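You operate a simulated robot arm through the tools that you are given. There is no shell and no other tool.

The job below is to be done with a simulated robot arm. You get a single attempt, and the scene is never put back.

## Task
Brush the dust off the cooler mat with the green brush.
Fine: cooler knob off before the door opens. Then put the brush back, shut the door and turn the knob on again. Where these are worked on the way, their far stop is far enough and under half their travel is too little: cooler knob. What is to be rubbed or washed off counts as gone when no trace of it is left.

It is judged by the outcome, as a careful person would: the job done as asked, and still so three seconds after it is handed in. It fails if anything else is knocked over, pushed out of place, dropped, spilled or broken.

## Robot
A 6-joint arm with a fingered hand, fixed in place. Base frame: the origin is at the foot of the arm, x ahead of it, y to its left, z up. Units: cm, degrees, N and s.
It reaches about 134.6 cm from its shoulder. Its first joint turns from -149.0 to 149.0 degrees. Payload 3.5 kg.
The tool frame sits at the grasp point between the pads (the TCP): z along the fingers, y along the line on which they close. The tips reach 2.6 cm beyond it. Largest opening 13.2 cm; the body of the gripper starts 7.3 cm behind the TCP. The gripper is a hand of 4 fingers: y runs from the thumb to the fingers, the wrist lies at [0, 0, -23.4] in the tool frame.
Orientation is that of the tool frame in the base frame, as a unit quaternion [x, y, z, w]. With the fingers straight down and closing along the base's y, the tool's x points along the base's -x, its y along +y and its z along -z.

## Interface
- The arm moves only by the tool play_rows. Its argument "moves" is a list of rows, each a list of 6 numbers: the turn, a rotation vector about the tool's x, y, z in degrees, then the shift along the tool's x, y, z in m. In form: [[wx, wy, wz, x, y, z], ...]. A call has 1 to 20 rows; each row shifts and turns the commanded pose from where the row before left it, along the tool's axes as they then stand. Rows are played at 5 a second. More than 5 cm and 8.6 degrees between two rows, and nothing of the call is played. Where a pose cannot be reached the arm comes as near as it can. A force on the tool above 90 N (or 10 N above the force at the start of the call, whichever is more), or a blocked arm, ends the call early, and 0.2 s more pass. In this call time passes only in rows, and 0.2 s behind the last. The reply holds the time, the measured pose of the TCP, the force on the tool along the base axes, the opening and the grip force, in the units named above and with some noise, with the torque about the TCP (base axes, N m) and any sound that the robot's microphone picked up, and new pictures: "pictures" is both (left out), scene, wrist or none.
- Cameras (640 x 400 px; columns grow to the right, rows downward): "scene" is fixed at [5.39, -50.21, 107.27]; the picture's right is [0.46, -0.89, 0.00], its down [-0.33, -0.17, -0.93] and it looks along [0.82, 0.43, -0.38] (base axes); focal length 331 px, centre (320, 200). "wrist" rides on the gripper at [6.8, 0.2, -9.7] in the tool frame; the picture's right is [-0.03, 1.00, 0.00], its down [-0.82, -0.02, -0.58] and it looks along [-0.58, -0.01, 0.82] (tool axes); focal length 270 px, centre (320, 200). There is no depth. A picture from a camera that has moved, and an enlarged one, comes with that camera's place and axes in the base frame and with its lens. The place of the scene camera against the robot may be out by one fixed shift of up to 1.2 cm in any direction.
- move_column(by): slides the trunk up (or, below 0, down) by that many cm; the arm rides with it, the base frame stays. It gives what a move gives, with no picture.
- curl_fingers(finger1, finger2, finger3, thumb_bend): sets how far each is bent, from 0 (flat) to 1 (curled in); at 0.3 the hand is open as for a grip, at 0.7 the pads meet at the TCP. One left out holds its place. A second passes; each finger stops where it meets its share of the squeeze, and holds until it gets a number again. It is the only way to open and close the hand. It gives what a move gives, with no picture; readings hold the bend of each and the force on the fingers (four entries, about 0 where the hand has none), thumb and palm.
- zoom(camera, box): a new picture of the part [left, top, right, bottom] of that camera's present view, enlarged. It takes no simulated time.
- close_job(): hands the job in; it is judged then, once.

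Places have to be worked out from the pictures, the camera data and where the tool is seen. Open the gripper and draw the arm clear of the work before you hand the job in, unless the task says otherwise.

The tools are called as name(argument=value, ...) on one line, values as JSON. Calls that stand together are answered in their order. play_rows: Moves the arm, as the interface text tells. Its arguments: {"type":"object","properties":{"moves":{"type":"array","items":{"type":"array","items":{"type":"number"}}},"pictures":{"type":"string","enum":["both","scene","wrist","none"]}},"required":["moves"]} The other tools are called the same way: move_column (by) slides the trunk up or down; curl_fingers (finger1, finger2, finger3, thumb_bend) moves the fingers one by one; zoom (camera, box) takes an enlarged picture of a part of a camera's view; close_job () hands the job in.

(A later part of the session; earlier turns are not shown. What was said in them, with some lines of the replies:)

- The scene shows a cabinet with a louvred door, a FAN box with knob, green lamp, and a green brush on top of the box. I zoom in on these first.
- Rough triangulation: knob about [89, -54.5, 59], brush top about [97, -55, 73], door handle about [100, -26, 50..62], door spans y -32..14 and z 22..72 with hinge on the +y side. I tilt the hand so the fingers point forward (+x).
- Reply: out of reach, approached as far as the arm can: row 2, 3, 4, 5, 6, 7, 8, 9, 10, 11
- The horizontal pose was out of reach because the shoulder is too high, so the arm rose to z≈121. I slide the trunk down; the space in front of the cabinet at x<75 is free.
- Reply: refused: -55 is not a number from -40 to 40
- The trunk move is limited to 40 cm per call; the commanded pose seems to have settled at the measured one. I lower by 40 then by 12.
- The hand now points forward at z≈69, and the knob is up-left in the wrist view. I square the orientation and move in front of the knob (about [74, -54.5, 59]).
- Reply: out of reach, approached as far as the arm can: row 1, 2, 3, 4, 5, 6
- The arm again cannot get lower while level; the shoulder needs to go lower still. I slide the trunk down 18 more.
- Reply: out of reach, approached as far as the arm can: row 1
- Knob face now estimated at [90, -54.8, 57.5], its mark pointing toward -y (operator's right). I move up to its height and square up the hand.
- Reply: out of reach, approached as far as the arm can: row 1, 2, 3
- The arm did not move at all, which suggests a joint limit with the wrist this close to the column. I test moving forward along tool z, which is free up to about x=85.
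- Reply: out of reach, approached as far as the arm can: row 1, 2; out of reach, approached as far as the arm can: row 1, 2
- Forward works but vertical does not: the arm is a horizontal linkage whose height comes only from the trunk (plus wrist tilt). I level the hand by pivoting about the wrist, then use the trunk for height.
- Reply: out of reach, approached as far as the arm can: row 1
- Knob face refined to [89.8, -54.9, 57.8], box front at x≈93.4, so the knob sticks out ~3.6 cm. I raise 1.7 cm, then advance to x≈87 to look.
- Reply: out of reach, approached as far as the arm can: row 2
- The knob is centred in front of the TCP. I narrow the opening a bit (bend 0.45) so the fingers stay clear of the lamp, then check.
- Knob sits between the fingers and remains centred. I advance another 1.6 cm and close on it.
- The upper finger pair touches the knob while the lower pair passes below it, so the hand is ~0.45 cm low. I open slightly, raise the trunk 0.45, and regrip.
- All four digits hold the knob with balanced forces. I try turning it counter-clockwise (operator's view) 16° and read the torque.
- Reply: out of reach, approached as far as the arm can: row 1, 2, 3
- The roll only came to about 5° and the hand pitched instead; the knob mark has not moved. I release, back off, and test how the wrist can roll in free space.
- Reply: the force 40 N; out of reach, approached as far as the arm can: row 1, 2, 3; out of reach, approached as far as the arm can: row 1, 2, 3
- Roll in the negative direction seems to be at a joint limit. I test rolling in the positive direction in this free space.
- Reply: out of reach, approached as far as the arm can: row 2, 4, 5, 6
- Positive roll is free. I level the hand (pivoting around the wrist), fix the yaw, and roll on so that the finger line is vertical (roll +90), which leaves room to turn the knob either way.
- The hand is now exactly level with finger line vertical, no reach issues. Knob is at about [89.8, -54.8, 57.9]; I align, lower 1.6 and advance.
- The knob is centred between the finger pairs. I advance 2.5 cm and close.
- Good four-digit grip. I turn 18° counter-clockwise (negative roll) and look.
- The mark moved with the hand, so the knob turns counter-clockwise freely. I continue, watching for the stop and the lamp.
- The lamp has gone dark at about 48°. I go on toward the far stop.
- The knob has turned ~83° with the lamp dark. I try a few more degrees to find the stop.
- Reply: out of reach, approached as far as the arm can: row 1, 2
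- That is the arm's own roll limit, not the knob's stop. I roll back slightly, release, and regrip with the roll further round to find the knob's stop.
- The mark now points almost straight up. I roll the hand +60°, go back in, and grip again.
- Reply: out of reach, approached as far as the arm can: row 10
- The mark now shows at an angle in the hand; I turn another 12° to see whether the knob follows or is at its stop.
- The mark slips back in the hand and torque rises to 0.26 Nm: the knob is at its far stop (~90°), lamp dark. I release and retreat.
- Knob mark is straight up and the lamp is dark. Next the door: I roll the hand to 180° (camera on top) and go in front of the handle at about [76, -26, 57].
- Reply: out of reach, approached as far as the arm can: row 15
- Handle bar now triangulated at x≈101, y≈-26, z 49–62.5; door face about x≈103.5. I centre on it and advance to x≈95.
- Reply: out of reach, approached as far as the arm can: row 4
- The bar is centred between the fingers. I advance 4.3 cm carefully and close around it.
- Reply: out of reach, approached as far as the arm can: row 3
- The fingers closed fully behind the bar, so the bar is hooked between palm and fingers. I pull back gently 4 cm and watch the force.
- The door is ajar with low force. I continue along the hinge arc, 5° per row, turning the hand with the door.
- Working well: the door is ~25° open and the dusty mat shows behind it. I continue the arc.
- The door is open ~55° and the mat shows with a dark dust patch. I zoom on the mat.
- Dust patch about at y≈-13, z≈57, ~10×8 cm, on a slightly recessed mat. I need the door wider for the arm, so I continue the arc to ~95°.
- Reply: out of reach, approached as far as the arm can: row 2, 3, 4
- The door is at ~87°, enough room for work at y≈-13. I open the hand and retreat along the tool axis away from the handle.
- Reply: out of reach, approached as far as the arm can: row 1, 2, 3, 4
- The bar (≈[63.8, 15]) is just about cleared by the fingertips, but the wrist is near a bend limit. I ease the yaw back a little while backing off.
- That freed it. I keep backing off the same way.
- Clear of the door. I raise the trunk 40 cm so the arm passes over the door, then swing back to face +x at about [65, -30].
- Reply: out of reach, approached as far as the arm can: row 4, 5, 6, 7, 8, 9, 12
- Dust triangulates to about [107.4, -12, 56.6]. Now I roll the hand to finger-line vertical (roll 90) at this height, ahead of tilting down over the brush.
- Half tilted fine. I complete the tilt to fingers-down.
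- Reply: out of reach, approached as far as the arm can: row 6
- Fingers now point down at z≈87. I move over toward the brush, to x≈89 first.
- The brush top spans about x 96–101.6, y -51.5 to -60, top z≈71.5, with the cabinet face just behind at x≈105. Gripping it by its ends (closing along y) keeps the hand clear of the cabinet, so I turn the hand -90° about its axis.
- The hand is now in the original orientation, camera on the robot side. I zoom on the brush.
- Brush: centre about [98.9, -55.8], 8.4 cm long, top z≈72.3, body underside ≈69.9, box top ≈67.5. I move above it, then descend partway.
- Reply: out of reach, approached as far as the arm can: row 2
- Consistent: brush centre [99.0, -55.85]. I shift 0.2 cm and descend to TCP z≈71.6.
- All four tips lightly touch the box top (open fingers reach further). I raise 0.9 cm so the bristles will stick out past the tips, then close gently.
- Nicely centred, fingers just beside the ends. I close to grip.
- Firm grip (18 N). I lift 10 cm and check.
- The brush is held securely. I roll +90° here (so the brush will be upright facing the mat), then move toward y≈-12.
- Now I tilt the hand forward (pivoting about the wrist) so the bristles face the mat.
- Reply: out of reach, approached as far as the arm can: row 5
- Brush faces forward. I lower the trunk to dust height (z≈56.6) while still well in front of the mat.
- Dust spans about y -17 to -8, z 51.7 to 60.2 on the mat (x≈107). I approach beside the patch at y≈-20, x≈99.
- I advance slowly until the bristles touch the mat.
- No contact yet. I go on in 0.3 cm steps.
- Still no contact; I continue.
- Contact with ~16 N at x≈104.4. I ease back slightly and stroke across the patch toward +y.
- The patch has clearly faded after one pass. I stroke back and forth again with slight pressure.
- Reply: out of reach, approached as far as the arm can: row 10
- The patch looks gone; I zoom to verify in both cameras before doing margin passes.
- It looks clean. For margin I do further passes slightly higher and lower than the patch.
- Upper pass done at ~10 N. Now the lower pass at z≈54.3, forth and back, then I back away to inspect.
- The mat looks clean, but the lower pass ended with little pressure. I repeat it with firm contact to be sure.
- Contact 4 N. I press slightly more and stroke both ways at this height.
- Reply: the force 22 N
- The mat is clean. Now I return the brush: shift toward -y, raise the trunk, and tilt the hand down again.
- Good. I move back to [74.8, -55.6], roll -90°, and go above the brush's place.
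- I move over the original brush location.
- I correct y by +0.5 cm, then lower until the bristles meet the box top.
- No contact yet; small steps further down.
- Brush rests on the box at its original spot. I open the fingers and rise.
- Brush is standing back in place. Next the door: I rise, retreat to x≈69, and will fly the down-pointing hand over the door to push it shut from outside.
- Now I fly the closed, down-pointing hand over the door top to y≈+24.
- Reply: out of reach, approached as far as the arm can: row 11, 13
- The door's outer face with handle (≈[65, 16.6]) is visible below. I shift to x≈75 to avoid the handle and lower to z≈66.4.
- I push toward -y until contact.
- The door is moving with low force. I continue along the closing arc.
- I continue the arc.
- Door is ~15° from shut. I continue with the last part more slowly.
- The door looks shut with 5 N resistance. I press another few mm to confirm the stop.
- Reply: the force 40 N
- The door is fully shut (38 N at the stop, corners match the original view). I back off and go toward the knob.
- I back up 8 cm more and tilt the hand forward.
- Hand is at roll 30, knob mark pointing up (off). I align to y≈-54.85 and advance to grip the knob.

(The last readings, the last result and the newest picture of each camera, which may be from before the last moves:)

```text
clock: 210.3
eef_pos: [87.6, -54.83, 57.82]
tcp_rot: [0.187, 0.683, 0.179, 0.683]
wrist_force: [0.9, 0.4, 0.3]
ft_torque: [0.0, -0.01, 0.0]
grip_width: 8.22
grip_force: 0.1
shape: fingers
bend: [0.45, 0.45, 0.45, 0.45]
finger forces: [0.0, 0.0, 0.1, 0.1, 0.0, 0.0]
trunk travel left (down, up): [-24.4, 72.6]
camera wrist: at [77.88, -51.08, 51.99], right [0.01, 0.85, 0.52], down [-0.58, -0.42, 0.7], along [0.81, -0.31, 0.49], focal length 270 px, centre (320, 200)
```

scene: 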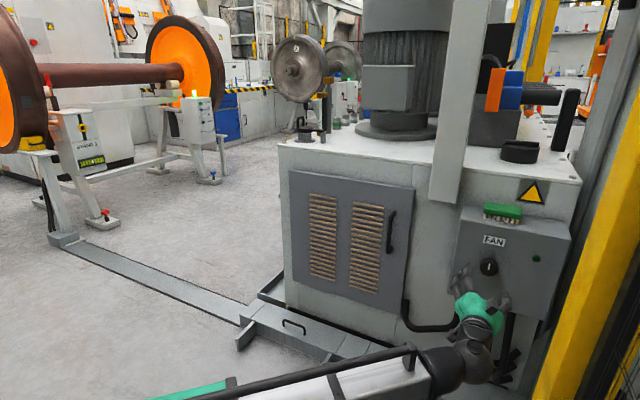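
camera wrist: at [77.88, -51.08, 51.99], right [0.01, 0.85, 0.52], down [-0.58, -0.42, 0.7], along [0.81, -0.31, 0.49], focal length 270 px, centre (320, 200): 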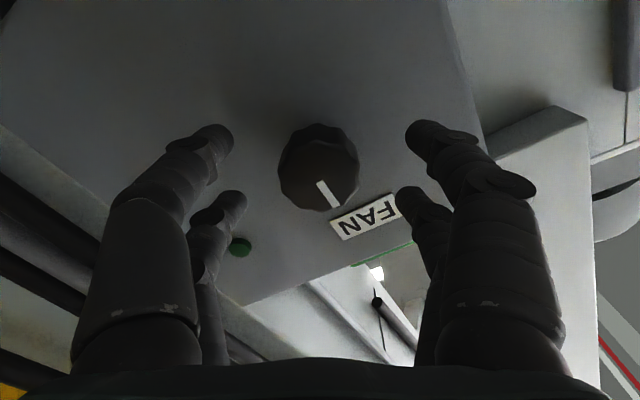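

Knob centred. I advance 2.1 cm, grip, and turn clockwise step by step.

play_rows(moves=[[0, 0, 0, 0, 0, 0.011], [0, 0, 0, 0, 0, 0.01], [0, 0, 0, 0, 0, 0]], pictures="none")

curl_fingers(finger1=0.66, finger2=0.66, finger3=0.66, thumb_bend=0.66)

play_rows(moves=[[0, 0, 6, 0, 0, 0], [0, 0, 6, 0, 0, 0], [0, 0, 6, 0, 0, 0], [0, 0, 6, 0, 0, 0], [0, 0, 6, 0, 0, 0], [0, 0, 6, 0, 0, 0], [0, 0, 6, 0, 0, 0], [0, 0, 6, 0, 0, 0], [0, 0, 0, 0, 0, 0]])

```text
clock: 211.1
eef_pos: [89.45, -54.89, 57.84]
tcp_rot: [0.188, 0.683, 0.178, 0.683]
wrist_force: [-0.1, -0.8, -0.1]
ft_torque: [-0.03, -0.01, 0.01]
grip_width: 8.23
grip_force: 0.1
shape: fingers
bend: [0.45, 0.45, 0.45, 0.45]
finger forces: [0.0, 0.1, 0.1, 0.0, 0.0, 0.0]
trunk travel left (down, up): [-24.4, 72.6]
```

```text
clock: 212.1
eef_pos: [89.5, -54.88, 57.79]
tcp_rot: [0.188, 0.683, 0.179, 0.683]
wrist_force: [1.4, -0.1, 0.2]
ft_torque: [-0.01, -0.02, 0.0]
grip_width: 2.15
grip_force: 5.2
shape: fingers
bend: [0.63, 0.62, 0.62, 0.65]
finger forces: [1.7, 3.1, 2.8, 0.1, 2.0, 0.0]
trunk travel left (down, up): [-24.4, 72.6]
```

```text
clock: 214.1
eef_pos: [89.46, -54.9, 57.96]
tcp_rot: [0.449, 0.548, 0.442, 0.551]
wrist_force: [3.0, 3.1, 1.3]
ft_torque: [-0.03, -0.04, 0.04]
grip_width: 2.11
grip_force: 5.2
shape: fingers
bend: [0.63, 0.61, 0.62, 0.65]
finger forces: [3.5, 3.2, 2.1, 0.0, 2.4, 0.1]
trunk travel left (down, up): [-24.4, 72.6]
camera wrist: at [79.9, -47.97, 56.63], right [0.0, 0.18, 0.98], down [-0.59, -0.8, 0.15], along [0.81, -0.58, 0.1], focal length 270 px, centre (320, 200)
```

scene: 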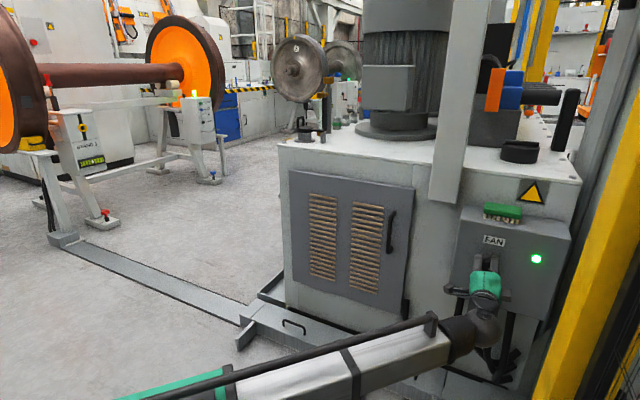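
wrist: 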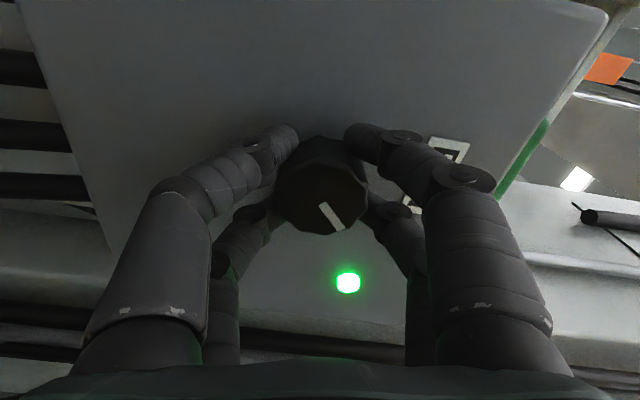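

The lamp is lit again at about half travel. I continue clockwise to the stop.

play_rows(moves=[[0, 0, 6, 0, 0, 0], [0, 0, 6, 0, 0, 0], [0, 0, 6, 0, 0, 0], [0, 0, 6, 0, 0, 0], [0, 0, 6, 0, 0, 0], [0, 0, 6, 0, 0, 0], [0, 0, 5, 0, 0, 0], [0, 0, 4, 0, 0, 0], [0, 0, 0, 0, 0, 0]], pictures="wrist")

```text
clock: 216.1
eef_pos: [89.4, -54.88, 57.95]
tcp_rot: [0.624, 0.333, 0.62, 0.341]
wrist_force: [2.8, 5.4, 4.4]
ft_torque: [-0.13, -0.09, 0.12]
grip_width: 2.21
grip_force: 7.1
shape: fingers
bend: [0.63, 0.62, 0.63, 0.65]
finger forces: [6.2, 2.5, 2.6, 0.1, 3.2, 0.0]
trunk travel left (down, up): [-24.4, 72.6]
camera wrist: at [79.87, -49.1, 61.8], right [-0.01, -0.57, 0.82], down [-0.59, -0.67, -0.46], along [0.81, -0.48, -0.33], focal length 270 px, centre (320, 200)
```

wrist: 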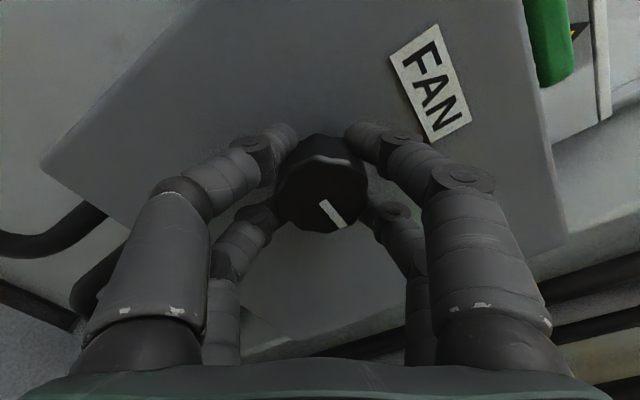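

Torque is rising (-0.13 Nm) after ~93°, so it is at the stop. I release and back off to check.

curl_fingers(finger1=0.42, finger2=0.42, finger3=0.42, thumb_bend=0.42)

play_rows(moves=[[0, 0, 0, 0, 0, -0.03], [0, 0, 0, 0, 0, -0.04], [0, 0, 0, 0, 0, -0.04], [0, 0, 0, 0, 0, -0.04], [0, 0, 0, 0, 0, -0.04], [0, 0, 0, 0, 0, 0]])

zoom(camera="scene", box=[430, 170, 590, 320])

zoom(camera="wrist", box=[200, 0, 560, 200])

```text
clock: 217.1
eef_pos: [89.41, -55.0, 57.92]
tcp_rot: [0.624, 0.333, 0.619, 0.341]
wrist_force: [-0.4, -0.2, 0.4]
ft_torque: [0.02, -0.02, 0.03]
grip_width: 9.24
grip_force: 0.0
shape: fingers
bend: [0.42, 0.42, 0.42, 0.42]
finger forces: [0.0, 0.0, 0.0, 0.0, 0.0, 0.0]
trunk travel left (down, up): [-24.4, 72.6]
```

```text
clock: 218.5
eef_pos: [70.6, -55.08, 57.97]
tcp_rot: [0.624, 0.333, 0.62, 0.341]
wrist_force: [0.6, 0.3, 0.4]
ft_torque: [0.0, 0.0, -0.04]
grip_width: 9.25
grip_force: 0.1
shape: fingers
bend: [0.42, 0.42, 0.42, 0.42]
finger forces: [0.0, 0.0, 0.0, 0.0, 0.0, 0.1]
trunk travel left (down, up): [-24.4, 72.6]
camera wrist: at [60.98, -49.25, 61.75], right [-0.01, -0.57, 0.82], down [-0.59, -0.67, -0.46], along [0.81, -0.49, -0.33], focal length 270 px, centre (320, 200)
```

scene: 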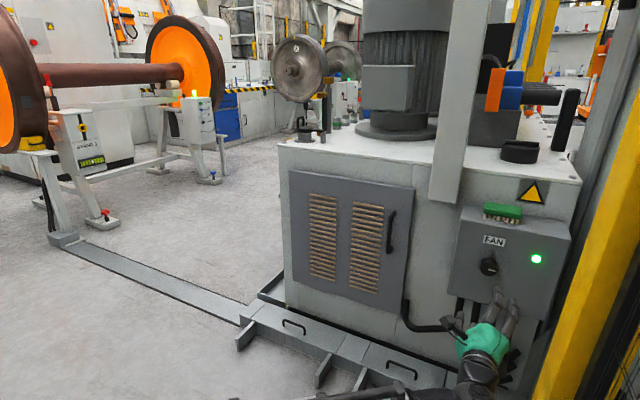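
wrist: 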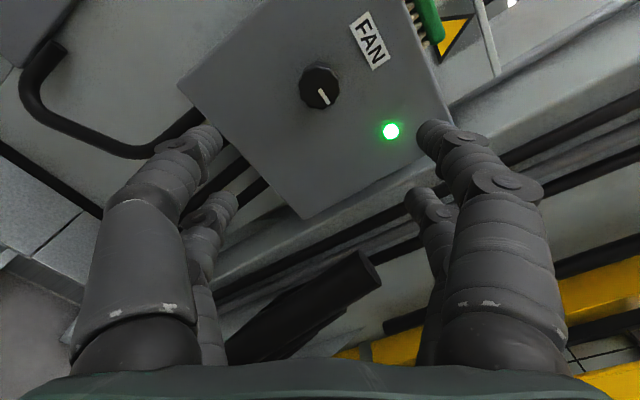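

```text
2.67 times, centred on (510, 245) of scene
camera zoom: at [5.39, -50.21, 107.27], right [0.46, -0.89, 0.0], down [-0.33, -0.17, -0.93], along [0.82, 0.43, -0.38], focal length 883 px, centre (-187, 80)
```

zoom: 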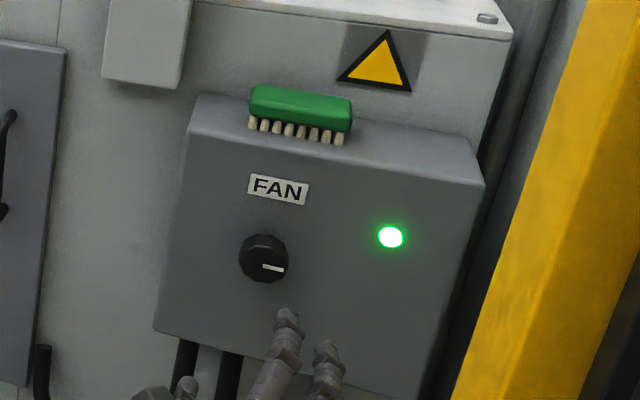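

```text
1.78 times, centred on (380, 100) of wrist
camera zoom: at [60.98, -49.25, 61.75], right [-0.01, -0.57, 0.82], down [-0.59, -0.67, -0.46], along [0.81, -0.49, -0.33], focal length 480 px, centre (213, 378)
```

zoom: 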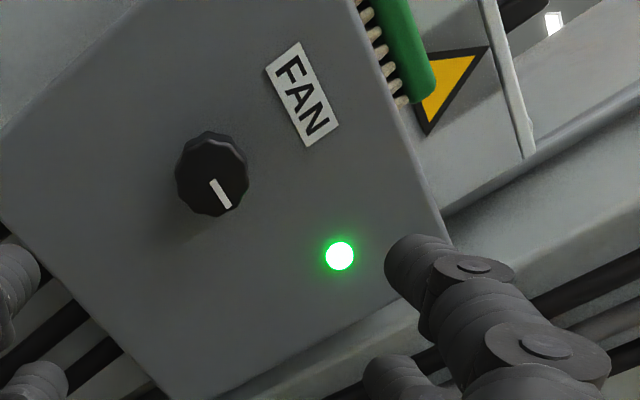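

Everything matches the start: mark at ON, lamp lit, brush on the box, door shut, mat clean. I open the hand, retreat a bit further, and verify the door once more.

curl_fingers(finger1=0.3, finger2=0.3, finger3=0.3, thumb_bend=0.3)

play_rows(moves=[[0, 0, 0, 0, 0, -0.04], [0, 0, 0, 0, 0, -0.04], [0, 0, 0, 0, 0, -0.04], [0, 0, 0, 0, 0, 0]])

zoom(camera="scene", box=[270, 130, 450, 340])

```text
clock: 219.5
eef_pos: [70.61, -55.01, 57.97]
tcp_rot: [0.624, 0.333, 0.62, 0.341]
wrist_force: [0.2, -0.7, 0.0]
ft_torque: [0.05, 0.01, 0.02]
grip_width: 13.23
grip_force: 0.0
shape: fingers
bend: [0.3, 0.3, 0.3, 0.3]
finger forces: [0.0, 0.0, 0.0, 0.0, 0.0, 0.0]
trunk travel left (down, up): [-24.4, 72.6]
```

```text
clock: 220.5
eef_pos: [58.38, -54.81, 57.98]
tcp_rot: [0.624, 0.333, 0.62, 0.341]
wrist_force: [0.4, -0.3, -0.2]
ft_torque: [-0.02, 0.04, -0.01]
grip_width: 13.26
grip_force: 0.0
shape: fingers
bend: [0.3, 0.3, 0.3, 0.3]
finger forces: [0.1, 0.1, 0.1, 0.0, 0.0, 0.1]
trunk travel left (down, up): [-24.4, 72.6]
camera wrist: at [48.82, -49.0, 61.78], right [-0.01, -0.57, 0.82], down [-0.58, -0.67, -0.46], along [0.81, -0.49, -0.33], focal length 270 px, centre (320, 200)
```

scene: 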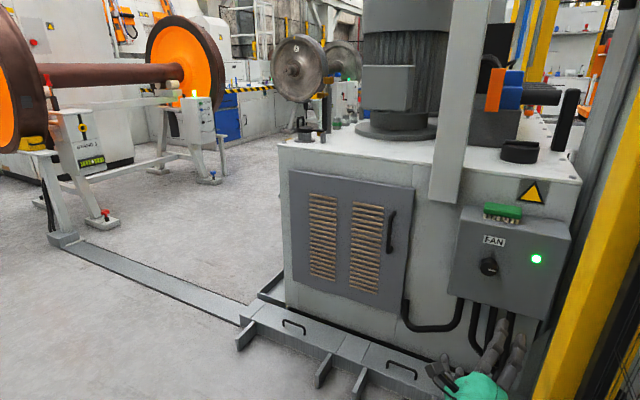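
wrist: 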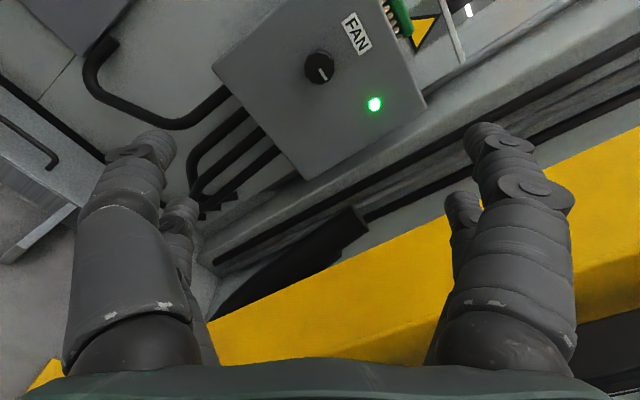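

```text
1.90 times, centred on (360, 235) of scene
camera zoom: at [5.39, -50.21, 107.27], right [0.46, -0.89, 0.0], down [-0.33, -0.17, -0.93], along [0.82, 0.43, -0.38], focal length 631 px, centre (244, 133)
```

zoom: 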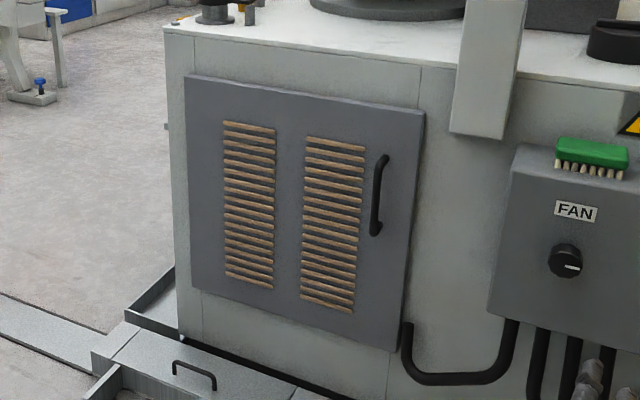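

The door sits exactly as it did at the start, the brush is back on the box, the knob is on and the lamp is lit; the hand is open and clear. I hand the job in.

close_job()

```text
The job is handed in.
```

The job is handed in. The dust is off the cooler mat, with no trace visible in either camera after several brush passes.

- **Knob:** I turned it to its far stop (about 90°) before the door opened, and the lamp went dark. At the end I turned it back to its ON stop, and the lamp is lit.
- **Brush:** it is back on top of the FAN box, standing on its bristles. It sits about half a centimetre from where it started.
- **Door:** it is shut against its stop, and its corners line up with the first picture.
- **Arm:** the hand is open and drawn back, well clear of the cabinet.

In the final pictures nothing else looked knocked over or moved.
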